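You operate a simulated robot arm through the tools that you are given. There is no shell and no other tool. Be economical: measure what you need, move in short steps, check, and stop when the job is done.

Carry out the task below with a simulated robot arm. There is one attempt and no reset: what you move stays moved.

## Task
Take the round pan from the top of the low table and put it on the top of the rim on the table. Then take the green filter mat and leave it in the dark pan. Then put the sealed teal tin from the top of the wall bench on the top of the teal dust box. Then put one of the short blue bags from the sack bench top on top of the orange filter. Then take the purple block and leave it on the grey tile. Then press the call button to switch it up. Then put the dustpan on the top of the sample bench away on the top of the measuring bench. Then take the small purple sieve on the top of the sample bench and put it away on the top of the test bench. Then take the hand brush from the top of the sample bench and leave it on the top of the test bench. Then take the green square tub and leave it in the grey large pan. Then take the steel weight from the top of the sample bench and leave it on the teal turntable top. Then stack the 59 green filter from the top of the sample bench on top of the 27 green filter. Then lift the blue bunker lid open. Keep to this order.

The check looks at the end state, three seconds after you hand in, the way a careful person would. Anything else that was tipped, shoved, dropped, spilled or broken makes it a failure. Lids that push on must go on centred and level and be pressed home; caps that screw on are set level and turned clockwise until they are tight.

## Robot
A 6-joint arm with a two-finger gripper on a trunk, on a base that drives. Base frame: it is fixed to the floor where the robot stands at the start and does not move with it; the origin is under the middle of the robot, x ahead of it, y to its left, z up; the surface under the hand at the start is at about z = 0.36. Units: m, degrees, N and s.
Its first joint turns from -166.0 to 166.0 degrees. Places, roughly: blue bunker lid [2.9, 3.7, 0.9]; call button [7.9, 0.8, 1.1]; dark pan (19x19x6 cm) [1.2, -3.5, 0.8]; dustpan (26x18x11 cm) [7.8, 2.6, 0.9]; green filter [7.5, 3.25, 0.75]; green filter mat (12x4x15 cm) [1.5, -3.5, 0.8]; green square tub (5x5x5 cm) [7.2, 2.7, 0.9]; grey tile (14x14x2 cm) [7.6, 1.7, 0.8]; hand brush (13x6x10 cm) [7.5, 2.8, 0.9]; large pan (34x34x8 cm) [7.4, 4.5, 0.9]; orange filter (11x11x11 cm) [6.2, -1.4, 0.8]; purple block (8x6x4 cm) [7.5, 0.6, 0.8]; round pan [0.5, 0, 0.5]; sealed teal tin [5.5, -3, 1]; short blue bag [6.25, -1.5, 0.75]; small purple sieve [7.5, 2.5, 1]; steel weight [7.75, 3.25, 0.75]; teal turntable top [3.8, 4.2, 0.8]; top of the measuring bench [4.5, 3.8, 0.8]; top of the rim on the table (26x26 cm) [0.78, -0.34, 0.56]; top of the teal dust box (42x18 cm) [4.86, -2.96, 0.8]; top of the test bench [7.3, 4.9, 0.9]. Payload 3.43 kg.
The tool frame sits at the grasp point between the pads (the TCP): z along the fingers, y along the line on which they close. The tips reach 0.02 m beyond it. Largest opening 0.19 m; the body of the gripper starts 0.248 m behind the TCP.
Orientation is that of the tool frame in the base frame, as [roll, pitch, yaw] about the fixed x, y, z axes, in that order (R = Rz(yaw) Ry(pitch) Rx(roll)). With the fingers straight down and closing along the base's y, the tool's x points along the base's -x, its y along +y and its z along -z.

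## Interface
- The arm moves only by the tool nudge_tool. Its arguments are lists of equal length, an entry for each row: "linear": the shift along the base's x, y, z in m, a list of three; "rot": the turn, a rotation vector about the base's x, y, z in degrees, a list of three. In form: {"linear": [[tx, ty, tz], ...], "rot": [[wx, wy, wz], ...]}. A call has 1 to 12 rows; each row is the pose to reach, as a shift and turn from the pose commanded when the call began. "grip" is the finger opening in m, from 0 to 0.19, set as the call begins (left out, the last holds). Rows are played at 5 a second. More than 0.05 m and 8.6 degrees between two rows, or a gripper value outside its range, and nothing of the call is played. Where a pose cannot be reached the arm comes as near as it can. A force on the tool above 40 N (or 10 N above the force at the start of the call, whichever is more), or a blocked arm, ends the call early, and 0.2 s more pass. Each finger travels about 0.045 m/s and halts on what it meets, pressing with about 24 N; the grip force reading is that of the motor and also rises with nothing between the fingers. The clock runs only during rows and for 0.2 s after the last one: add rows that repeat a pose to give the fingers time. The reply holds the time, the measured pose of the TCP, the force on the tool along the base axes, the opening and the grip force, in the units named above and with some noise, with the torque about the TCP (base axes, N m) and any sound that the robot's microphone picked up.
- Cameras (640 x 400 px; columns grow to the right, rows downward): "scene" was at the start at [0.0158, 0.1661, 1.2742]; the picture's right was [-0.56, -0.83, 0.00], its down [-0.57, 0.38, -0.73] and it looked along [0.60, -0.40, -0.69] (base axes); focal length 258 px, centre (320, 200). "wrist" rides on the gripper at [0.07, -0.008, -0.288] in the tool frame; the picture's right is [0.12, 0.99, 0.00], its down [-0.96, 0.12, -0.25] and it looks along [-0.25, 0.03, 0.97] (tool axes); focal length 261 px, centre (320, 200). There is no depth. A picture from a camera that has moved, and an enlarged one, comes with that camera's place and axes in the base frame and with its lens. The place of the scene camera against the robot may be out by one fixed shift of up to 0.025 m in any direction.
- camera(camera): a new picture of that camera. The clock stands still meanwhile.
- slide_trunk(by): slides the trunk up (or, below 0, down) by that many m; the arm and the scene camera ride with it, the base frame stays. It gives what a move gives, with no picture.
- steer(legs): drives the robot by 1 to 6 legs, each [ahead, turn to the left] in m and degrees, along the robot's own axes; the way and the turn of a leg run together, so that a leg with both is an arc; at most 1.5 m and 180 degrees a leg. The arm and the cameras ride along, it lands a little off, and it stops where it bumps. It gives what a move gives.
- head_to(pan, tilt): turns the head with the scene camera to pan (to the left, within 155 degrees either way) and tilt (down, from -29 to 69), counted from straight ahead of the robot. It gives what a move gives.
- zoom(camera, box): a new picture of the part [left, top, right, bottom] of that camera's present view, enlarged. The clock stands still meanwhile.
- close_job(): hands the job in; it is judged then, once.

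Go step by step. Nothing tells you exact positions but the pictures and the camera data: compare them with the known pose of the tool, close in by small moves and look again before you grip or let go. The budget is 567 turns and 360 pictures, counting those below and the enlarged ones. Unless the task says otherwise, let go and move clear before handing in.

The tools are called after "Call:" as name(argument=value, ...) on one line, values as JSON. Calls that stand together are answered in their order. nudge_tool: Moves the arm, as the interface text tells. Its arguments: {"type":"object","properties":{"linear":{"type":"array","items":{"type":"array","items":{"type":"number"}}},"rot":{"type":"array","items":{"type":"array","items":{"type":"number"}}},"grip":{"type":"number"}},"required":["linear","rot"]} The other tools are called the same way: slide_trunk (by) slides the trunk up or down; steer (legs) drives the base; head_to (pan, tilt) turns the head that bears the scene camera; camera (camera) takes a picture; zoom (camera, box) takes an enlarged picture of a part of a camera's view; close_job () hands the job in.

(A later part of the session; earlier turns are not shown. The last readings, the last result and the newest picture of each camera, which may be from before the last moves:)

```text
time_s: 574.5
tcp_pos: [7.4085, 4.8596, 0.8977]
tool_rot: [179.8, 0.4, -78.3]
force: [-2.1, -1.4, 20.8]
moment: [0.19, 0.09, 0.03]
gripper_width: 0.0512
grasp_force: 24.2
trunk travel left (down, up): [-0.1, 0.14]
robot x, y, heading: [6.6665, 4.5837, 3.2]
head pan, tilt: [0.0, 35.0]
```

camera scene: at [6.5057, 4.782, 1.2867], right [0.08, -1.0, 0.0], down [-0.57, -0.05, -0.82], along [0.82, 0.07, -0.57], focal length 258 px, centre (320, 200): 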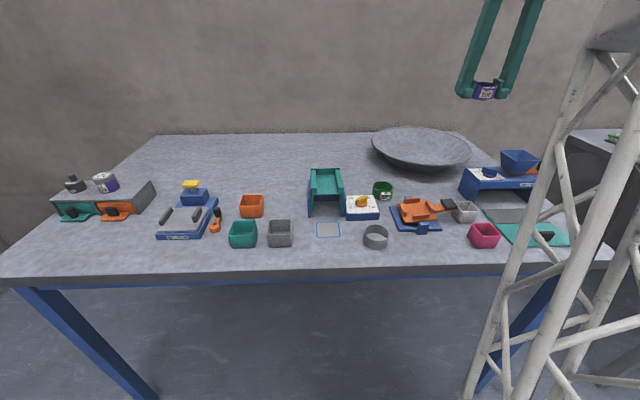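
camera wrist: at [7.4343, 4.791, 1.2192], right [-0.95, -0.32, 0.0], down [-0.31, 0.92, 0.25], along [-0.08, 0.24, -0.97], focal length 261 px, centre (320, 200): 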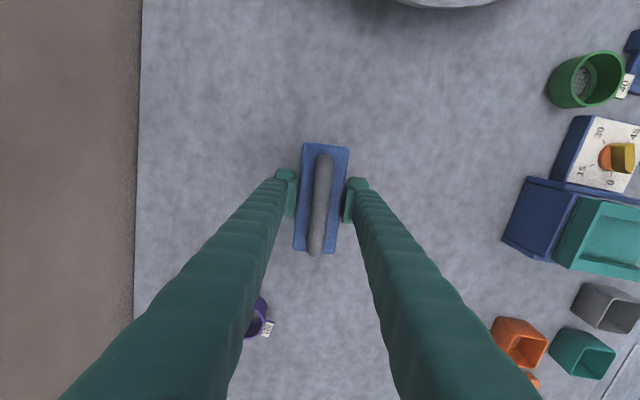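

Call:
nudge_tool(linear=[[0, 0, 0.002], [0, 0, 0.002], [0, 0, 0.002]], rot=[[0, 0, 0], [0, 0, 0], [0, 0, 0]], grip=0.08)

Call:
nudge_tool(linear=[[0, 0, 0.03], [0, 0, 0.07], [0, 0, 0.11], [0, 0, 0.15], [0, 0, 0.19], [0, 0, 0.23], [0, 0, 0.26]], rot=[[0, 0, 0], [0, 0, 0], [0, 0, 0], [0, 0, 0], [0, 0, 0], [0, 0, 0], [0, 0, 0]])

Call:
camera(camera="wrist")

```text
time_s: 575.3
tcp_pos: [7.4088, 4.8602, 0.898]
tool_rot: [179.6, 0.3, -78.4]
force: [0.5, 0.4, -0.8]
moment: [0.01, 0.0, 0.01]
gripper_width: 0.0799
grasp_force: 0.1
trunk travel left (down, up): [-0.1, 0.14]
robot x, y, heading: [6.6697, 4.5821, 3.6]
head pan, tilt: [0.0, 35.0]
```

```text
time_s: 576.9
tcp_pos: [7.4107, 4.8615, 1.1584]
tool_rot: [179.6, 0.3, -78.4]
force: [0.0, -0.7, 0.1]
moment: [0.01, 0.0, -0.02]
gripper_width: 0.0798
grasp_force: 0.1
trunk travel left (down, up): [-0.1, 0.14]
robot x, y, heading: [6.6694, 4.5853, 3.1]
head pan, tilt: [0.0, 35.0]
```

```text
172 pictures are left
camera wrist: at [7.435, 4.7925, 1.4474], right [-0.95, -0.32, 0.01], down [-0.3, 0.92, 0.25], along [-0.09, 0.24, -0.97], focal length 261 px, centre (320, 200)
```

wrist: 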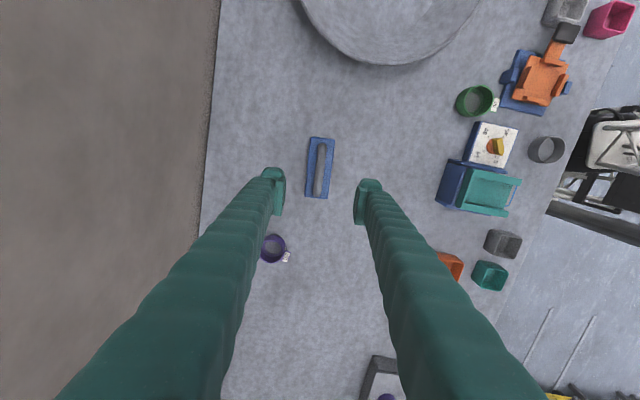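

Step 9 is done. I'm going back for the green square tub near (7.20, 2.71).

Call:
nudge_tool(linear=[[-0.02, -0.04, 0], [-0.04, -0.08, 0], [-0.06, -0.12, 0], [-0.08, -0.16, 0], [-0.1, -0.2, 0], [-0.11, -0.24, 0]], rot=[[0, 0, 0], [0, 0, 0], [0, 0, 0], [0, 0, 0], [0, 0, 0], [0, 0, 0]])

Call:
steer(legs=[[-0.32, 0], [0, -87], [0.9, 0], [0.9, 0], [0, 88]])

Call:
camera(camera="wrist")

```text
time_s: 578.3
tcp_pos: [7.2996, 4.6207, 1.1575]
tool_rot: [179.6, 0.2, -78.4]
force: [-0.3, 0.3, -0.8]
moment: [-0.17, 0.08, 0.03]
gripper_width: 0.0799
grasp_force: 0.0
trunk travel left (down, up): [-0.1, 0.14]
robot x, y, heading: [6.6688, 4.5885, 3.6]
head pan, tilt: [0.0, 35.0]
```

```text
time_s: 597.0
tcp_pos: [7.1835, 2.8354, 1.1568]
tool_rot: [179.8, 0.3, -76.6]
force: [-0.5, -0.3, -0.1]
moment: [0.01, -0.01, 0.0]
gripper_width: 0.0798
grasp_force: 0.1
trunk travel left (down, up): [-0.1, 0.14]
robot x, y, heading: [6.5532, 2.7801, 4.9]
head pan, tilt: [0.0, 35.0]
```

```text
171 pictures are left
camera wrist: at [7.2102, 2.7661, 1.4462], right [-0.94, -0.35, 0.01], down [-0.33, 0.91, 0.25], along [-0.09, 0.24, -0.97], focal length 261 px, centre (320, 200)
```

wrist: 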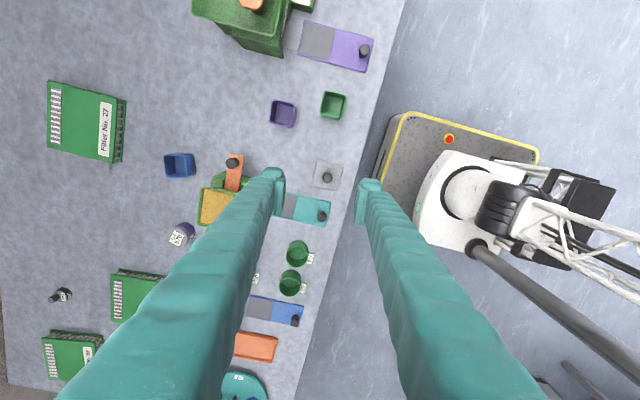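

Call:
nudge_tool(linear=[[0.005, -0.04, -0.01], [0.01, -0.08, -0.03], [0.0155, -0.124, -0.05], [0.0155, -0.124, -0.09], [0.0155, -0.124, -0.13], [0.0155, -0.124, -0.17]], rot=[[0, 0, 0], [0, 0, 0], [0, 0, 0], [0, 0, 0], [0, 0, 0], [0, 0, 0]])

Call:
zoom(camera="wrist", box=[200, 60, 440, 260])

```text
time_s: 598.4
tcp_pos: [7.1989, 2.7109, 0.9875]
tool_rot: [179.7, 0.3, -76.5]
force: [-0.4, -0.6, -0.5]
moment: [-0.05, -0.05, -0.02]
gripper_width: 0.0799
grasp_force: 0.1
trunk travel left (down, up): [-0.1, 0.14]
robot x, y, heading: [6.5536, 2.7767, 5.0]
head pan, tilt: [0.0, 35.0]
```

```text
2.00 times, centred on (320, 160) of wrist
camera zoom: at [7.2255, 2.6428, 1.2763], right [-0.94, -0.35, 0.0], down [-0.33, 0.91, 0.25], along [-0.09, 0.24, -0.97], focal length 521 px, centre (320, 280)
```

zoom: 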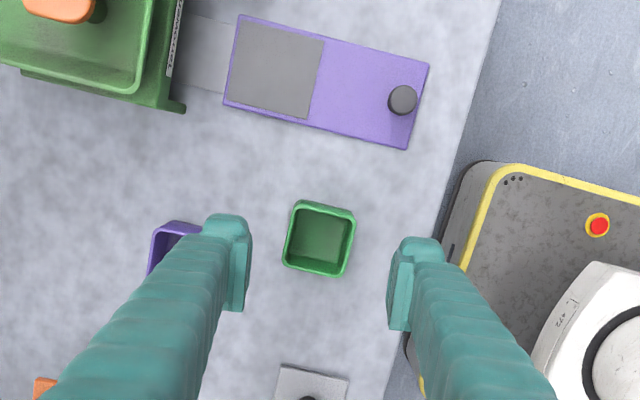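

Call:
nudge_tool(linear=[[0, -0.003, -0.04], [0, -0.004, -0.08], [0, -0.004, -0.1]], rot=[[0, 0, 3], [0, 0, 4], [0, 0, 4]])

Call:
nudge_tool(linear=[[0, 0, 0], [0, 0, 0], [0, 0, 0], [0, 0, 0]], rot=[[0, 0, 0], [0, 0, 0], [0, 0, 0], [0, 0, 0]], grip=0.025)

Call:
nudge_tool(linear=[[0, 0, 0.02], [0, 0, 0.06], [0, 0, 0.1], [0, 0, 0.14], [0, 0, 0.18], [0, 0, 0.22], [0, 0, 0.26]], rot=[[0, 0, 0], [0, 0, 0], [0, 0, 0], [0, 0, 0], [0, 0, 0], [0, 0, 0], [0, 0, 0]])

Call:
zoom(camera="wrist", box=[200, 60, 440, 260])

```text
time_s: 599.1
tcp_pos: [7.1984, 2.7056, 0.8867]
tool_rot: [179.7, 0.2, -72.6]
force: [-1.0, 0.0, 0.2]
moment: [-0.04, -0.02, 0.0]
gripper_width: 0.0799
grasp_force: 0.0
trunk travel left (down, up): [-0.1, 0.14]
robot x, y, heading: [6.5533, 2.7765, 5.0]
head pan, tilt: [0.0, 35.0]
```

```text
time_s: 600.1
tcp_pos: [7.199, 2.7066, 0.8881]
tool_rot: [179.6, 0.3, -72.5]
force: [0.2, -0.7, -0.5]
moment: [0.02, 0.02, 0.04]
gripper_width: 0.0465
grasp_force: 24.0
trunk travel left (down, up): [-0.1, 0.14]
robot x, y, heading: [6.5536, 2.7801, 4.9]
head pan, tilt: [0.0, 35.0]
```

```text
time_s: 601.8
tcp_pos: [7.1982, 2.7069, 1.1496]
tool_rot: [179.7, 0.3, -72.6]
force: [0.2, 0.2, -0.5]
moment: [-0.01, -0.01, 0.0]
gripper_width: 0.0464
grasp_force: 24.2
trunk travel left (down, up): [-0.1, 0.14]
robot x, y, heading: [6.5542, 2.7751, 5.1]
head pan, tilt: [0.0, 35.0]
```

```text
2.00 times, centred on (320, 160) of wrist
camera zoom: at [7.2306, 2.6402, 1.437], right [-0.91, -0.41, 0.01], down [-0.4, 0.88, 0.25], along [-0.11, 0.23, -0.97], focal length 521 px, centre (320, 280)
```

zoom: 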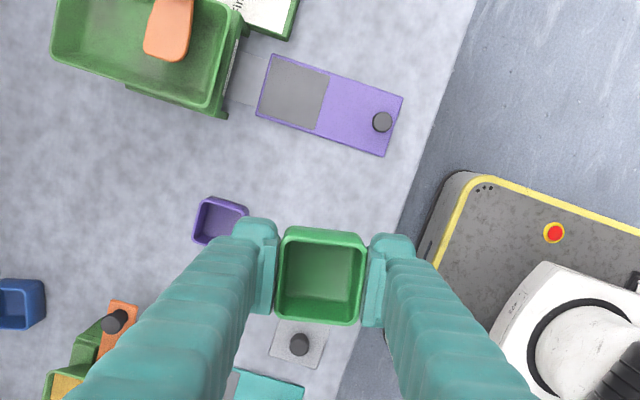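

Call:
steer(legs=[[-0.1, 0], [0, 86], [0.9, 0], [0.85, 0], [0, -87], [0.22, 0]])

Call:
camera(camera="wrist")

```text
time_s: 620.4
tcp_pos: [7.2842, 4.4455, 1.1486]
tool_rot: [179.7, 0.3, -73.8]
force: [0.5, -0.3, -0.6]
moment: [-0.02, -0.03, -0.01]
gripper_width: 0.0465
grasp_force: 24.3
trunk travel left (down, up): [-0.1, 0.14]
robot x, y, heading: [6.6449, 4.5329, 3.8]
head pan, tilt: [0.0, 35.0]
```

```text
168 pictures are left
camera wrist: at [7.315, 4.3788, 1.4366], right [-0.92, -0.39, 0.01], down [-0.38, 0.89, 0.25], along [-0.1, 0.23, -0.97], focal length 261 px, centre (320, 200)
```

wrist: 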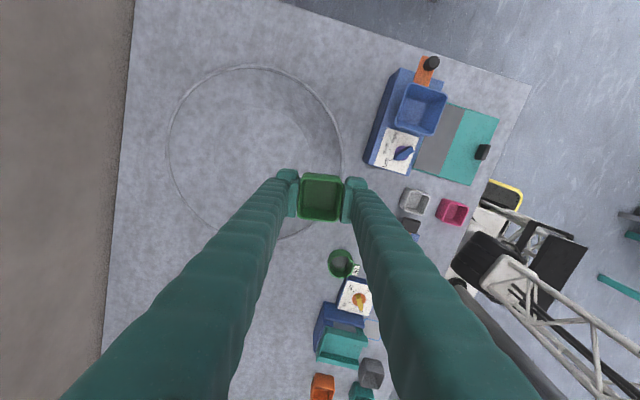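

Call:
nudge_tool(linear=[[0.04, 0.006, 0], [0.08, 0.012, -0.01], [0.115, 0.017, -0.03], [0.136, 0.02, -0.06], [0.136, 0.02, -0.1], [0.136, 0.02, -0.14], [0.136, 0.02, -0.18], [0.136, 0.02, -0.2]], rot=[[0, 0, 0], [0, 0, 0], [0, 0, 0], [0, 0, 0], [0, 0, 0], [0, 0, 0], [0, 0, 0], [0, 0, 0]])

Call:
camera(camera="wrist")

Call:
nudge_tool(linear=[[0, 0, -0.008], [0, 0, -0.016], [0, 0, -0.024], [0, 0, -0.032], [0, 0, -0.04], [0, 0, -0.048], [0, 0, -0.056]], rot=[[0, 0, 0], [0, 0, 0], [0, 0, 0], [0, 0, 0], [0, 0, 0], [0, 0, 0], [0, 0, 0]])

```text
time_s: 622.2
tcp_pos: [7.4202, 4.4661, 0.9472]
tool_rot: [179.7, 0.3, -73.9]
force: [-0.4, -0.2, 0.0]
moment: [-0.01, -0.03, 0.0]
gripper_width: 0.0465
grasp_force: 24.6
trunk travel left (down, up): [-0.1, 0.14]
robot x, y, heading: [6.6404, 4.5286, 3.6]
head pan, tilt: [0.0, 35.0]
```

```text
167 pictures are left
camera wrist: at [7.4503, 4.3988, 1.2367], right [-0.92, -0.39, 0.0], down [-0.38, 0.89, 0.25], along [-0.1, 0.23, -0.97], focal length 261 px, centre (320, 200)
```

wrist: 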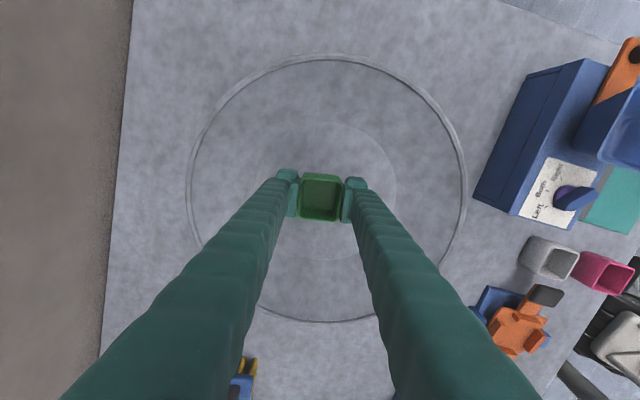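

```text
time_s: 623.8
tcp_pos: [7.4202, 4.465, 0.8931]
tool_rot: [179.8, 0.2, -73.9]
force: [-0.4, 0.4, 8.2]
moment: [0.05, 0.02, 0.0]
gripper_width: 0.0467
grasp_force: 24.6
trunk travel left (down, up): [-0.1, 0.14]
robot x, y, heading: [6.6399, 4.5332, 3.5]
head pan, tilt: [0.0, 35.0]
```

Call:
nudge_tool(linear=[[0, 0, 0], [0, 0, 0], [0, 0, 0]], rot=[[0, 0, 0], [0, 0, 0], [0, 0, 0]], grip=0.08)

Call:
nudge_tool(linear=[[0, 0, 0.03], [0, 0, 0.07], [0, 0, 0.11], [0, 0, 0.15], [0, 0, 0.19], [0, 0, 0.23], [-0.02, 0, 0.26]], rot=[[0, 0, 0], [0, 0, 0], [0, 0, 0], [0, 0, 0], [0, 0, 0], [0, 0, 0], [0, 0, 0]])

Call:
camera(camera="wrist")

Call:
camera(camera="scene")

```text
time_s: 624.6
tcp_pos: [7.4208, 4.4665, 0.8923]
tool_rot: [179.6, 0.3, -74.0]
force: [-0.9, -1.2, 0.7]
moment: [-0.02, -0.04, 0.0]
gripper_width: 0.0802
grasp_force: 0.0
trunk travel left (down, up): [-0.1, 0.14]
robot x, y, heading: [6.6449, 4.5341, 3.8]
head pan, tilt: [0.0, 35.0]
```

```text
time_s: 626.2
tcp_pos: [7.4007, 4.4642, 1.1499]
tool_rot: [179.6, 0.3, -73.8]
force: [-0.3, -0.7, -0.6]
moment: [0.02, 0.16, -0.01]
gripper_width: 0.0799
grasp_force: 0.1
trunk travel left (down, up): [-0.1, 0.14]
robot x, y, heading: [6.6402, 4.5323, 3.8]
head pan, tilt: [0.0, 35.0]
```

```text
166 pictures are left
camera wrist: at [7.4322, 4.3977, 1.4391], right [-0.92, -0.39, 0.01], down [-0.38, 0.89, 0.25], along [-0.1, 0.23, -0.97], focal length 261 px, centre (320, 200)
```

wrist: 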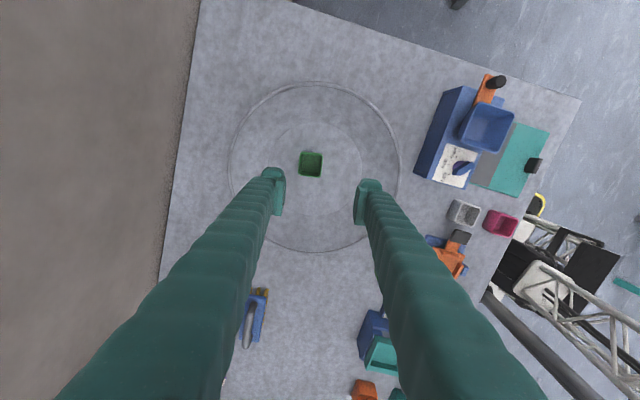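

```text
165 pictures are left
camera scene: at [6.6635, 4.7446, 1.2866], right [0.06, -1.0, 0.0], down [-0.57, -0.04, -0.82], along [0.82, 0.05, -0.57], focal length 258 px, centre (320, 200)
```

scene: 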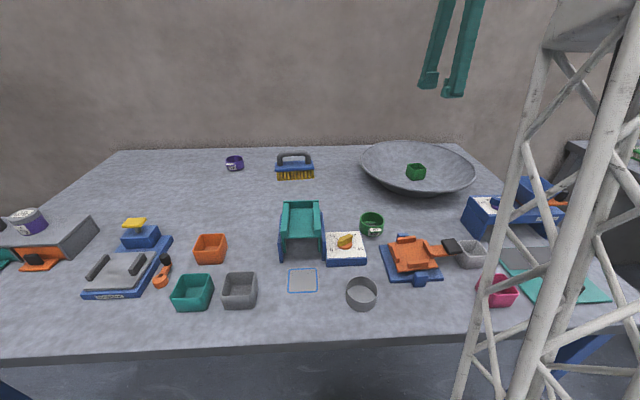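

Step 10 is done. Next is the steel weight near (7.7, 3.3); I'm driving back to that part of the sample bench.

Call:
steer(legs=[[-0.3, 0], [0, -87], [1.35, 0], [0, 87], [0.3, 0]])

Call:
camera(camera="wrist")

Call:
camera(camera="scene")

```text
time_s: 644.0
tcp_pos: [7.5923, 3.156, 1.1491]
tool_rot: [179.6, 0.4, -72.5]
force: [0.4, 0.1, 0.6]
moment: [0.09, -0.04, 0.0]
gripper_width: 0.0799
grasp_force: 0.1
trunk travel left (down, up): [-0.1, 0.14]
robot x, y, heading: [6.8327, 3.2039, 5.0]
head pan, tilt: [0.0, 35.0]
```

```text
164 pictures are left
camera wrist: at [7.6243, 3.0896, 1.4397], right [-0.91, -0.41, 0.01], down [-0.4, 0.88, 0.25], along [-0.11, 0.23, -0.97], focal length 261 px, centre (320, 200)
```

wrist: 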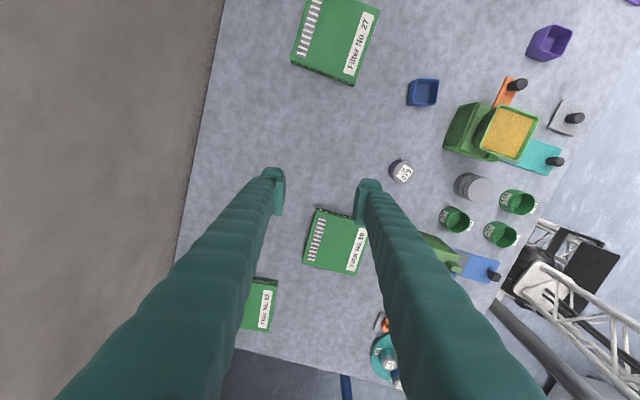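

```text
163 pictures are left
camera scene: at [6.848, 3.4168, 1.2867], right [0.09, -1.0, 0.0], down [-0.57, -0.05, -0.82], along [0.82, 0.07, -0.57], focal length 258 px, centre (320, 200)
```

scene: 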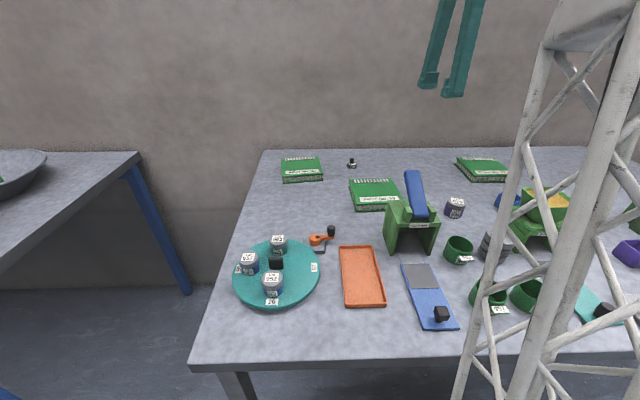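

Call:
zoom(camera="scene", box=[270, 140, 420, 220])

Call:
zoom(camera="scene", box=[335, 150, 370, 175])

```text
4.27 times, centred on (345, 180) of scene
camera zoom: at [6.848, 3.4168, 1.2867], right [0.09, -1.0, 0.0], down [-0.57, -0.05, -0.82], along [0.82, 0.07, -0.57], focal length 1101 px, centre (213, 285)
```

zoom: 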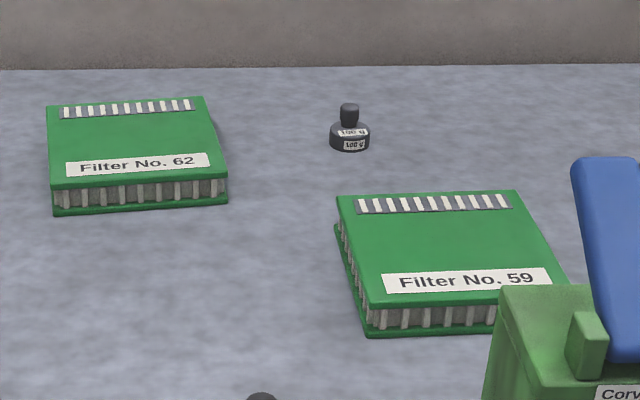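

```text
16.00 times, centred on (352, 162) of scene
camera zoom: at [6.848, 3.4168, 1.2867], right [0.09, -1.0, 0.0], down [-0.57, -0.05, -0.82], along [0.82, 0.07, -0.57], focal length 4130 px, centre (-200, 800)
```

zoom: 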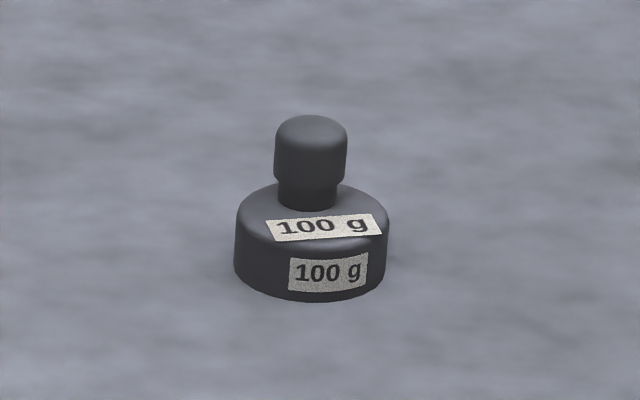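

Call:
nudge_tool(linear=[[0.012, 0.035, 0], [0.024, 0.07, 0], [0.036, 0.105, -0.02], [0.048, 0.14, -0.04], [0.058, 0.17, -0.07], [0.068, 0.199, -0.1], [0.068, 0.199, -0.13]], rot=[[0, 0, 0], [0, 0, 0], [0, 0, 0], [0, 0, 0], [0, 0, 0], [0, 0, 0], [0, 0, 0]], grip=0.08)

Call:
zoom(camera="wrist", box=[200, 60, 440, 260])

```text
time_s: 645.6
tcp_pos: [7.6618, 3.3553, 1.0204]
tool_rot: [179.7, 0.4, -72.5]
force: [-0.2, -0.4, -0.6]
moment: [0.02, 0.01, 0.0]
gripper_width: 0.0799
grasp_force: 0.1
trunk travel left (down, up): [-0.1, 0.14]
robot x, y, heading: [6.8311, 3.2031, 5.1]
head pan, tilt: [0.0, 35.0]
```

```text
2.00 times, centred on (320, 160) of wrist
camera zoom: at [7.6938, 3.2894, 1.309], right [-0.91, -0.41, 0.0], down [-0.4, 0.88, 0.25], along [-0.11, 0.23, -0.97], focal length 521 px, centre (320, 280)
```

zoom: 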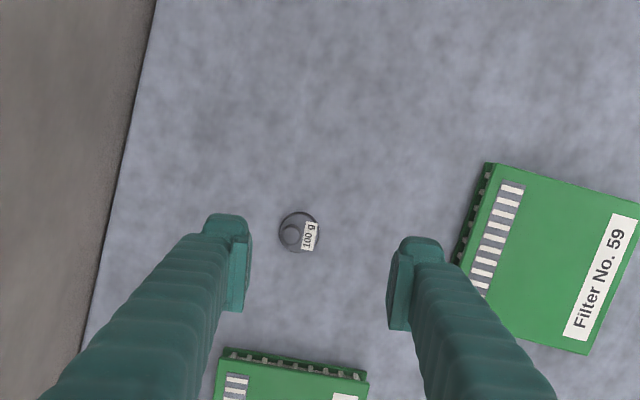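

Call:
nudge_tool(linear=[[0.016, 0.007, -0.04], [0.016, 0.007, -0.08], [0.016, 0.007, -0.11], [0.016, 0.007, -0.13], [0.016, 0.007, -0.137]], rot=[[0, 0, 0], [0, 0, 0], [0, 0, 0], [0, 0, 0], [0, 0, 0]])

Call:
zoom(camera="wrist", box=[200, 60, 440, 260])

```text
time_s: 646.8
tcp_pos: [7.677, 3.362, 0.8829]
tool_rot: [179.7, 0.3, -72.5]
force: [0.1, -0.2, 0.9]
moment: [-0.05, -0.01, 0.0]
gripper_width: 0.08
grasp_force: 0.0
trunk travel left (down, up): [-0.1, 0.14]
robot x, y, heading: [6.8306, 3.2052, 5.0]
head pan, tilt: [0.0, 35.0]
```

```text
2.00 times, centred on (320, 160) of wrist
camera zoom: at [7.7087, 3.2956, 1.1721], right [-0.91, -0.41, 0.0], down [-0.4, 0.88, 0.25], along [-0.11, 0.23, -0.97], focal length 521 px, centre (320, 280)
```

zoom: 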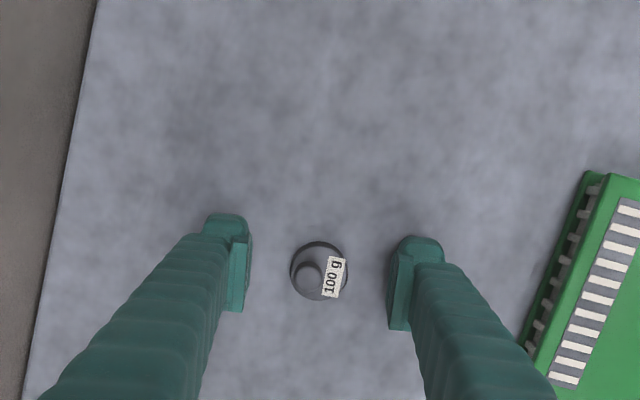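

Call:
nudge_tool(linear=[[0, 0, 0], [0, 0, 0], [0, 0, 0], [0, 0, 0], [0, 0, 0]], rot=[[0, 0, 0], [0, 0, 0], [0, 0, 0], [0, 0, 0], [0, 0, 0]], grip=0.015)

Call:
nudge_tool(linear=[[0, 0, 0.02], [0, 0, 0.06], [0, 0, 0.1], [0, 0, 0.14], [0, 0, 0.18], [0, 0, 0.22], [-0.04, -0.01, 0.24], [-0.08, -0.02, 0.26]], rot=[[0, 0, 0], [0, 0, 0], [0, 0, 0], [0, 0, 0], [0, 0, 0], [0, 0, 0], [0, 0, 0], [0, 0, 0]])

Call:
zoom(camera="wrist", box=[200, 60, 440, 260])

```text
time_s: 647.9
tcp_pos: [7.6775, 3.3626, 0.8927]
tool_rot: [-179.7, 0.3, -72.4]
force: [1.2, -0.3, 55.2]
moment: [-0.14, 0.98, -0.04]
gripper_width: 0.0171
grasp_force: 23.3
trunk travel left (down, up): [-0.1, 0.14]
robot x, y, heading: [6.8285, 3.2018, 5.2]
head pan, tilt: [0.0, 35.0]
stopped in row 5: the force on the tool passed its limit at 44 N (the readings are from after the stop); the commanded pose is now the measured one
```

```text
time_s: 649.7
tcp_pos: [7.598, 3.3422, 1.1464]
tool_rot: [180.0, 0.2, -72.4]
force: [0.5, -0.1, -1.3]
moment: [-0.03, 0.27, -0.02]
gripper_width: 0.0151
grasp_force: 0.0
trunk travel left (down, up): [-0.1, 0.14]
robot x, y, heading: [6.8284, 3.203, 5.0]
head pan, tilt: [0.0, 35.0]
```

```text
2.00 times, centred on (320, 160) of wrist
camera zoom: at [7.6292, 3.2757, 1.4354], right [-0.91, -0.41, 0.0], down [-0.4, 0.88, 0.25], along [-0.11, 0.23, -0.97], focal length 521 px, centre (320, 280)
```

zoom: 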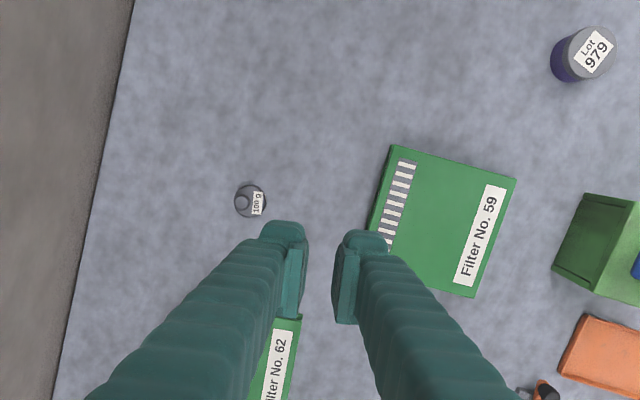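

The weight slipped out because the fingers rode up to its knob. I'll regrip on the knob with full closing.

Call:
nudge_tool(linear=[[0.04, 0.01, -0.02], [0.08, 0.02, -0.04], [0.08, 0.02, -0.08], [0.08, 0.02, -0.12], [0.08, 0.02, -0.16], [0.08, 0.02, -0.19]], rot=[[0, 0, 0], [0, 0, 0], [0, 0, 0], [0, 0, 0], [0, 0, 0], [0, 0, 0]], grip=0.06)

Call:
zoom(camera="wrist", box=[200, 60, 440, 260])

```text
time_s: 651.1
tcp_pos: [7.6778, 3.362, 0.9564]
tool_rot: [-180.0, 0.3, -72.3]
force: [-0.9, 0.5, -0.2]
moment: [0.02, -0.07, -0.02]
gripper_width: 0.06
grasp_force: 0.1
trunk travel left (down, up): [-0.1, 0.14]
robot x, y, heading: [6.8322, 3.2029, 5.0]
head pan, tilt: [0.0, 35.0]
```

```text
2.00 times, centred on (320, 160) of wrist
camera zoom: at [7.7078, 3.2953, 1.2462], right [-0.91, -0.41, 0.0], down [-0.4, 0.88, 0.25], along [-0.1, 0.23, -0.97], focal length 521 px, centre (320, 280)
```

zoom: 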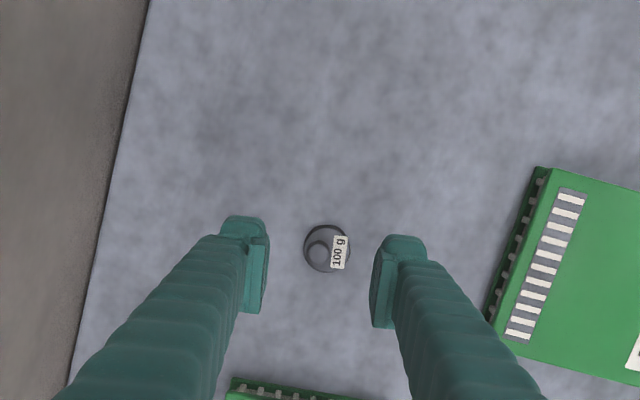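

Call:
nudge_tool(linear=[[0, 0, -0.03], [0, 0, -0.053]], rot=[[0, 0, 0], [0, 0, 0]])

Call:
nudge_tool(linear=[[0, 0, 0], [0, 0, 0], [0, 0, 0], [0, 0, 0], [0, 0, 0]], rot=[[0, 0, 0], [0, 0, 0], [0, 0, 0], [0, 0, 0], [0, 0, 0]], grip=0.0)

Call:
nudge_tool(linear=[[0, 0, 0.02], [0, 0, 0.06], [0, 0, 0.1]], rot=[[0, 0, 0], [0, 0, 0], [0, 0, 0]])

Call:
zoom(camera="wrist", box=[200, 60, 440, 260])

Call:
zoom(camera="scene", box=[320, 90, 400, 180])

```text
time_s: 651.7
tcp_pos: [7.6775, 3.3616, 0.9036]
tool_rot: [-180.0, 0.2, -72.4]
force: [-0.4, -0.2, -0.2]
moment: [0.03, -0.04, 0.02]
gripper_width: 0.0599
grasp_force: 0.0
trunk travel left (down, up): [-0.1, 0.14]
robot x, y, heading: [6.8312, 3.2067, 4.9]
head pan, tilt: [0.0, 35.0]
```

```text
time_s: 652.9
tcp_pos: [7.6788, 3.3617, 0.9098]
tool_rot: [-179.6, 0.2, -72.3]
force: [1.4, -0.1, 36.3]
moment: [0.23, -0.44, -0.02]
gripper_width: 0.0059
grasp_force: 23.7
trunk travel left (down, up): [-0.1, 0.14]
robot x, y, heading: [6.8303, 3.2032, 5.3]
head pan, tilt: [0.0, 35.0]
stopped in row 5: the force on the tool passed its limit at 43 N (the readings are from after the stop); the commanded pose is now the measured one
```

```text
time_s: 653.7
tcp_pos: [7.6779, 3.3608, 1.0054]
tool_rot: [-179.8, 0.3, -72.4]
force: [-0.1, 0.5, 0.1]
moment: [-0.01, 0.06, 0.01]
gripper_width: 0.0001
grasp_force: 23.7
trunk travel left (down, up): [-0.1, 0.14]
robot x, y, heading: [6.8323, 3.2037, 5.3]
head pan, tilt: [0.0, 35.0]
```

```text
2.00 times, centred on (320, 160) of wrist
camera zoom: at [7.7072, 3.2945, 1.2951], right [-0.91, -0.41, 0.0], down [-0.4, 0.88, 0.25], along [-0.1, 0.23, -0.97], focal length 521 px, centre (320, 280)
```

zoom: 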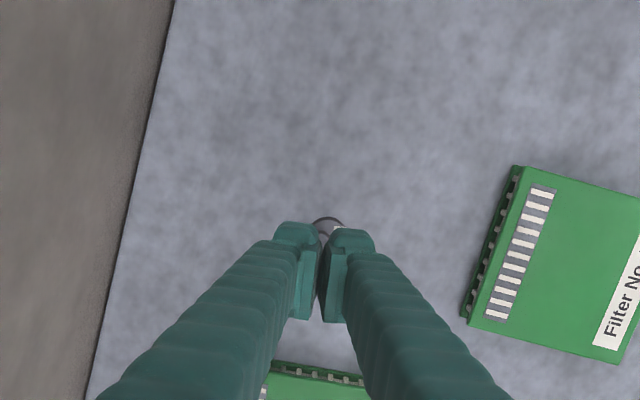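

```text
4.44 times, centred on (360, 135) of scene
camera zoom: at [6.8483, 3.4169, 1.2865], right [0.09, -1.0, 0.0], down [-0.57, -0.05, -0.82], along [0.82, 0.07, -0.57], focal length 1147 px, centre (142, 489)
```

zoom: 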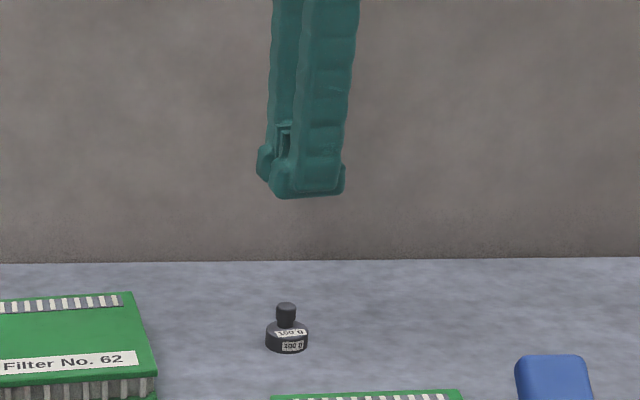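

The weight's collision shape seems tapered towards the knob, so I need to grip its base as low as possible. I'm lowering until the tips just clear the bench.

Call:
nudge_tool(linear=[[0, 0.001, 0], [0, 0.001, 0], [0, 0.001, 0], [0, 0.001, -0.04], [0, 0.001, -0.08], [0, 0.001, -0.11], [0, 0.001, -0.12], [0, 0.001, -0.126]], rot=[[0, 0, 0], [0, 0, 0], [0, 0, 0], [0, 0, 0], [0, 0, 0], [0, 0, 0], [0, 0, 0], [0, 0, 0]], grip=0.06)

Call:
zoom(camera="scene", box=[330, 120, 380, 180])

```text
time_s: 655.5
tcp_pos: [7.6776, 3.3627, 0.8802]
tool_rot: [-179.7, 0.2, -72.4]
force: [0.3, 0.4, 0.4]
moment: [-0.03, -0.01, 0.0]
gripper_width: 0.06
grasp_force: 0.1
trunk travel left (down, up): [-0.1, 0.14]
robot x, y, heading: [6.8298, 3.2042, 4.9]
head pan, tilt: [0.0, 35.0]
```

```text
6.67 times, centred on (355, 150) of scene
camera zoom: at [6.8481, 3.4169, 1.2867], right [0.09, -1.0, 0.0], down [-0.57, -0.05, -0.82], along [0.82, 0.07, -0.57], focal length 1721 px, centre (87, 533)
```

zoom: 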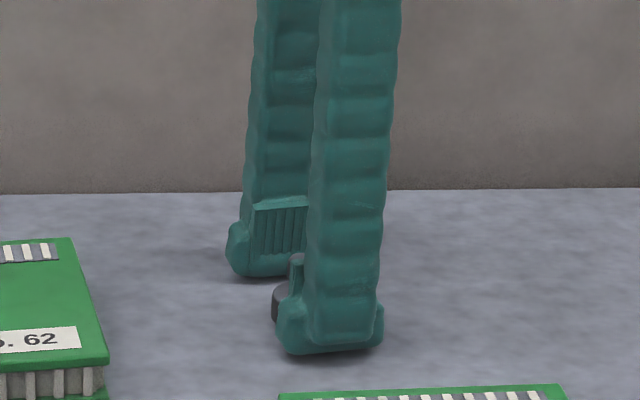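

The weight is only about 35 mm tall, so its knob spans roughly z 0.877–0.892. My pads were too high before, so I'll grip with the tool at z of about 0.895.

Call:
nudge_tool(linear=[[0, 0, 0.008], [0, 0, 0.0145], [0, 0, 0.0145]], rot=[[0, 0, 0], [0, 0, 0], [0, 0, 0]])

Call:
nudge_tool(linear=[[0, 0, 0], [0, 0, 0], [0, 0, 0], [0, 0, 0]], rot=[[0, 0, 0], [0, 0, 0], [0, 0, 0], [0, 0, 0]], grip=0.0)

Call:
zoom(camera="scene", box=[330, 120, 380, 180])

```text
time_s: 656.3
tcp_pos: [7.6784, 3.3635, 0.896]
tool_rot: [-179.8, 0.2, -72.4]
force: [0.3, 0.0, 0.8]
moment: [0.01, 0.03, 0.01]
gripper_width: 0.06
grasp_force: 0.1
trunk travel left (down, up): [-0.1, 0.14]
robot x, y, heading: [6.8327, 3.2008, 5.1]
head pan, tilt: [0.0, 35.0]
```

```text
time_s: 657.3
tcp_pos: [7.678, 3.3632, 0.8963]
tool_rot: [-179.8, 0.2, -72.3]
force: [0.6, -0.4, -0.6]
moment: [0.0, -0.02, 0.0]
gripper_width: 0.014
grasp_force: 24.2
trunk travel left (down, up): [-0.1, 0.14]
robot x, y, heading: [6.8307, 3.2064, 5.3]
head pan, tilt: [0.0, 35.0]
```

```text
6.67 times, centred on (355, 150) of scene
camera zoom: at [6.8481, 3.4169, 1.2867], right [0.09, -1.0, 0.0], down [-0.57, -0.05, -0.82], along [0.82, 0.07, -0.57], focal length 1721 px, centre (87, 533)
```

zoom: 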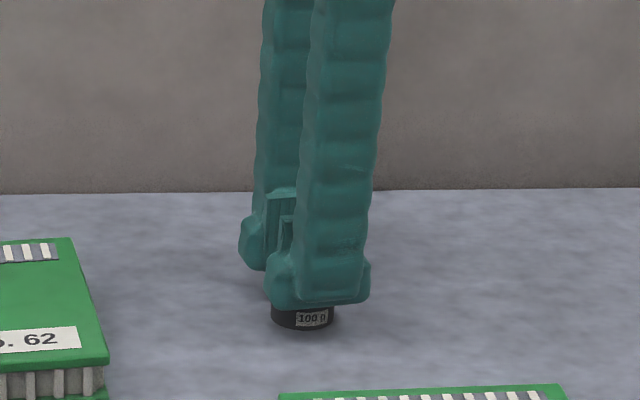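

Now it grips the knob cleanly with no upward push. I'm lifting.

Call:
nudge_tool(linear=[[0, 0, 0.01], [0, 0, 0.03], [0, 0, 0.06], [0, 0, 0.1]], rot=[[0, 0, 0], [0, 0, 0], [0, 0, 0], [0, 0, 0]])

Call:
zoom(camera="scene", box=[320, 80, 400, 180])

```text
time_s: 658.3
tcp_pos: [7.6778, 3.3619, 0.9947]
tool_rot: [-179.8, 0.3, -72.3]
force: [-1.0, 0.2, -1.7]
moment: [-0.03, 0.05, 0.01]
gripper_width: 0.0142
grasp_force: 24.5
trunk travel left (down, up): [-0.1, 0.14]
robot x, y, heading: [6.8298, 3.2015, 4.9]
head pan, tilt: [0.0, 35.0]
```

```text
4.00 times, centred on (360, 130) of scene
camera zoom: at [6.8483, 3.417, 1.2866], right [0.09, -1.0, 0.0], down [-0.57, -0.05, -0.82], along [0.82, 0.07, -0.57], focal length 1032 px, centre (160, 480)
```

zoom: 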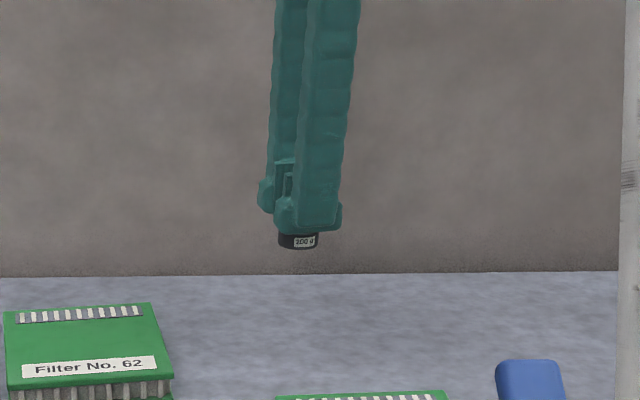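

The weight is held. The turntable at (3.8, 4.2) stands behind the measuring bench, so I'll look for access from the north side.

Call:
nudge_tool(linear=[[0, 0, 0.04], [-0.02, 0, 0.08], [-0.05, 0, 0.12], [-0.08, -0.02, 0.15], [-0.12, -0.04, 0.15], [-0.16, -0.06, 0.15], [-0.2, -0.08, 0.15]], rot=[[0, 0, 0], [0, 0, 0], [0, 0, 0], [0, 0, 0], [0, 0, 0], [0, 0, 0], [0, 0, 0]])

Call:
steer(legs=[[-0.35, 0], [0, 85], [1.3, 0], [0, 75]])

Call:
head_to(pan=0, tilt=20)

Call:
camera(camera="scene")

```text
time_s: 659.9
tcp_pos: [7.4802, 3.2826, 1.1428]
tool_rot: [-179.9, 0.2, -72.4]
force: [1.3, 0.9, -1.4]
moment: [-0.09, 0.28, -0.03]
gripper_width: 0.0144
grasp_force: 23.8
trunk travel left (down, up): [-0.1, 0.14]
robot x, y, heading: [6.8298, 3.201, 5.2]
head pan, tilt: [0.0, 35.0]
```

```text
time_s: 675.4
tcp_pos: [5.8439, 4.592, 1.1458]
tool_rot: [-179.8, 0.2, 87.3]
force: [-0.3, 0.2, -0.8]
moment: [-0.02, 0.02, -0.01]
gripper_width: 0.0141
grasp_force: 24.0
trunk travel left (down, up): [-0.1, 0.14]
robot x, y, heading: [6.4763, 4.4427, 164.6]
head pan, tilt: [0.0, 35.0]
```

```text
time_s: 676.2
tcp_pos: [5.8434, 4.5926, 1.1441]
tool_rot: [-179.8, 0.3, 87.3]
force: [-0.7, 0.0, -0.2]
moment: [0.01, -0.02, 0.0]
gripper_width: 0.014
grasp_force: 24.4
trunk travel left (down, up): [-0.1, 0.14]
robot x, y, heading: [6.4809, 4.4405, 164.8]
head pan, tilt: [0.0, 20.0]
```

```text
151 pictures are left
camera scene: at [6.4019, 4.2727, 1.3105], right [0.26, 0.96, 0.0], down [0.33, -0.09, -0.94], along [-0.91, 0.25, -0.34], focal length 258 px, centre (320, 200)
```

scene: 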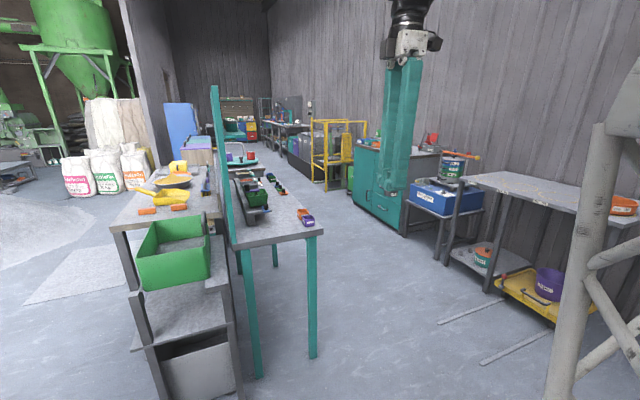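

There is a good corridor on the north side of the bench row. I'm driving along it to the turntable.

Call:
steer(legs=[[0, -25], [1.02, 0], [0, 40], [1.2, 0]])

Call:
head_to(pan=25, tilt=25)

Call:
camera(camera="scene")

```text
time_s: 690.4
tcp_pos: [3.8389, 5.0858, 1.1437]
tool_rot: [-179.7, 0.2, 102.1]
force: [0.4, -0.2, -1.0]
moment: [-0.02, 0.01, 0.0]
gripper_width: 0.0144
grasp_force: 23.8
trunk travel left (down, up): [-0.1, 0.14]
robot x, y, heading: [4.4938, 5.1037, 179.6]
head pan, tilt: [0.0, 20.0]
```

```text
time_s: 691.3
tcp_pos: [3.8396, 5.0859, 1.1442]
tool_rot: [-179.8, 0.2, 102.0]
force: [0.7, -0.6, -0.8]
moment: [0.01, 0.01, -0.02]
gripper_width: 0.0142
grasp_force: 24.4
trunk travel left (down, up): [-0.1, 0.14]
robot x, y, heading: [4.4893, 5.1065, 179.7]
head pan, tilt: [25.0, 25.0]
```

```text
150 pictures are left
camera scene: at [4.4735, 4.8796, 1.3025], right [-0.42, 0.91, 0.0], down [0.38, 0.18, -0.91], along [-0.82, -0.38, -0.42], focal length 258 px, centre (320, 200)
```

scene: 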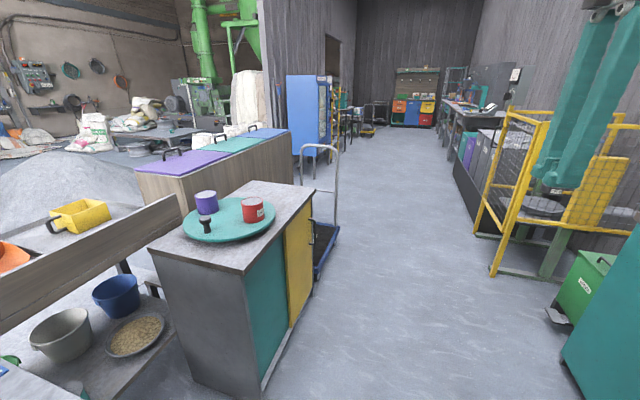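

Call:
steer(legs=[[0.6, 0], [0, 90]])

Call:
camera(camera="wrist")

Call:
head_to(pan=0, tilt=35)

Call:
camera(camera="scene")

```text
time_s: 698.8
tcp_pos: [3.9091, 4.4569, 1.1435]
tool_rot: [-179.7, 0.4, -167.9]
force: [0.5, 0.2, -1.2]
moment: [0.03, 0.02, 0.01]
gripper_width: 0.0142
grasp_force: 24.0
trunk travel left (down, up): [-0.1, 0.14]
robot x, y, heading: [3.8945, 5.1105, -90.1]
head pan, tilt: [25.0, 25.0]
```

```text
149 pictures are left
camera wrist: at [3.8402, 4.4337, 1.433], right [-0.32, 0.95, 0.0], down [0.92, 0.31, 0.25], along [0.24, 0.08, -0.97], focal length 261 px, centre (320, 200)
```

wrist: 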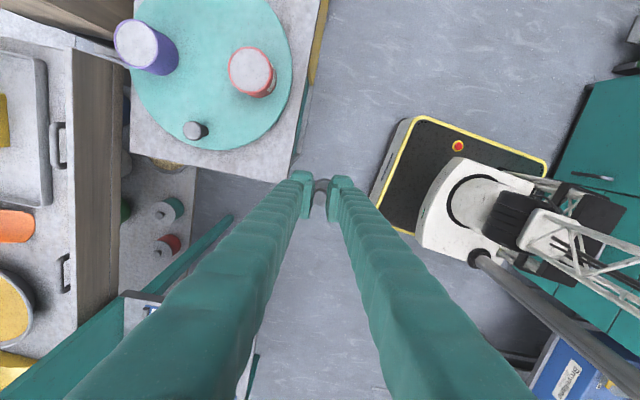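

```text
time_s: 699.6
tcp_pos: [3.9078, 4.4556, 1.1438]
tool_rot: [-179.7, 0.4, -167.9]
force: [-0.4, -0.1, -1.0]
moment: [0.0, 0.01, 0.01]
gripper_width: 0.0138
grasp_force: 24.4
trunk travel left (down, up): [-0.1, 0.14]
robot x, y, heading: [3.8915, 5.1076, -90.7]
head pan, tilt: [0.0, 35.0]
```

```text
148 pictures are left
camera scene: at [4.0965, 5.0926, 1.2867], right [-1.0, 0.01, 0.0], down [0.0, 0.57, -0.82], along [-0.01, -0.82, -0.57], focal length 258 px, centre (320, 200)
```

scene: 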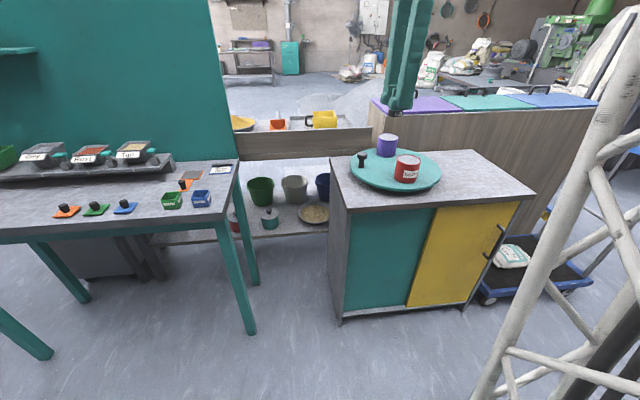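

Turntable items leave a free spot near (3.872, 4.245). I'm moving there and lowering.

Call:
nudge_tool(linear=[[-0.007, -0.042, 0], [-0.014, -0.084, 0], [-0.021, -0.126, 0], [-0.028, -0.168, 0], [-0.036, -0.21, 0], [-0.036, -0.21, -0.04], [-0.036, -0.21, -0.08], [-0.036, -0.21, -0.12], [-0.036, -0.21, -0.15]], rot=[[0, 0, 0], [0, 0, 0], [0, 0, 0], [0, 0, 0], [0, 0, 0], [0, 0, 0], [0, 0, 0], [0, 0, 0], [0, 0, 0]])

Call:
zoom(camera="wrist", box=[180, 40, 460, 280])

Call:
zoom(camera="scene", box=[330, 90, 470, 220])

```text
time_s: 701.6
tcp_pos: [3.872, 4.2472, 0.9925]
tool_rot: [-179.8, 0.3, -167.9]
force: [0.4, -0.3, -1.0]
moment: [-0.04, -0.01, -0.04]
gripper_width: 0.014
grasp_force: 23.8
trunk travel left (down, up): [-0.1, 0.14]
robot x, y, heading: [3.887, 5.1049, -90.4]
head pan, tilt: [0.0, 35.0]
```

```text
1.67 times, centred on (320, 160) of wrist
camera zoom: at [3.8037, 4.2232, 1.2824], right [-0.32, 0.95, 0.0], down [0.92, 0.31, 0.25], along [0.24, 0.08, -0.97], focal length 434 px, centre (320, 267)
```

zoom: 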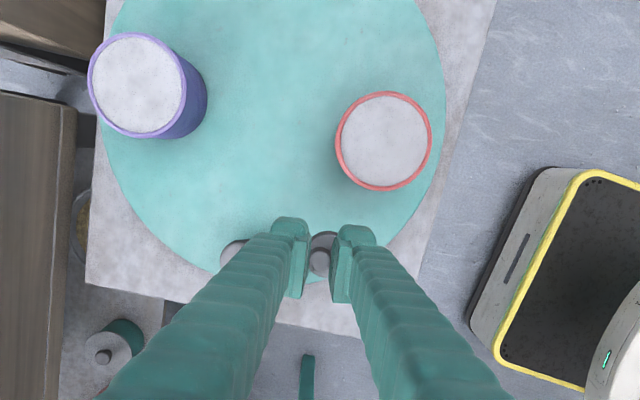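

```text
3.08 times, centred on (400, 155) of scene
camera zoom: at [4.0965, 5.0926, 1.2867], right [-1.0, 0.01, 0.0], down [0.0, 0.57, -0.82], along [-0.01, -0.82, -0.57], focal length 794 px, centre (74, 338)
```

zoom: 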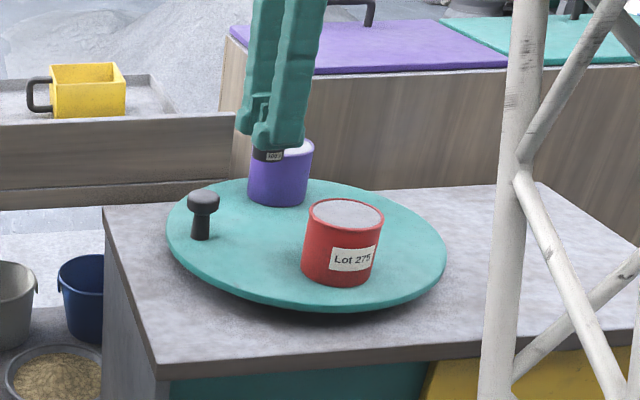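

Call:
nudge_tool(linear=[[-0.002, 0.011, -0.02], [-0.002, 0.011, -0.05], [-0.002, 0.011, -0.07]], rot=[[0, 0, 0], [0, 0, 0], [0, 0, 0]])

Call:
nudge_tool(linear=[[0, 0, -0.006], [0, 0, -0.012], [0, 0, -0.018], [0, 0, -0.024], [0, 0, -0.03], [0, 0, -0.036], [0, 0, -0.042], [0, 0, -0.048]], rot=[[0, 0, 0], [0, 0, 0], [0, 0, 0], [0, 0, 0], [0, 0, 0], [0, 0, 0], [0, 0, 0], [0, 0, 0]])

Call:
zoom(camera="scene", box=[330, 90, 470, 220])

```text
time_s: 702.4
tcp_pos: [3.8706, 4.2573, 0.9241]
tool_rot: [-179.9, 0.3, -167.9]
force: [0.1, 0.5, -1.3]
moment: [-0.06, 0.01, 0.0]
gripper_width: 0.0142
grasp_force: 24.1
trunk travel left (down, up): [-0.1, 0.14]
robot x, y, heading: [3.8932, 5.1061, -90.5]
head pan, tilt: [0.0, 35.0]
```

```text
time_s: 704.2
tcp_pos: [3.8711, 4.2576, 0.8758]
tool_rot: [-179.8, 0.2, -167.9]
force: [0.4, -0.5, -0.7]
moment: [-0.02, 0.0, 0.03]
gripper_width: 0.014
grasp_force: 24.0
trunk travel left (down, up): [-0.1, 0.14]
robot x, y, heading: [3.8903, 5.1147, -90.2]
head pan, tilt: [0.0, 35.0]
```

```text
3.08 times, centred on (400, 155) of scene
camera zoom: at [4.0964, 5.0926, 1.2867], right [-1.0, 0.01, 0.0], down [0.0, 0.57, -0.82], along [-0.01, -0.82, -0.57], focal length 794 px, centre (74, 338)
```

zoom: 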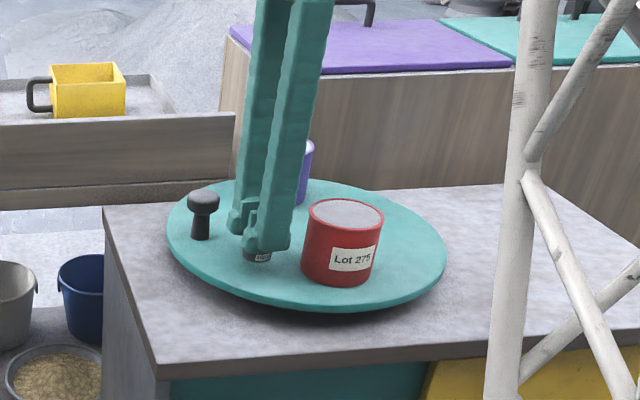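

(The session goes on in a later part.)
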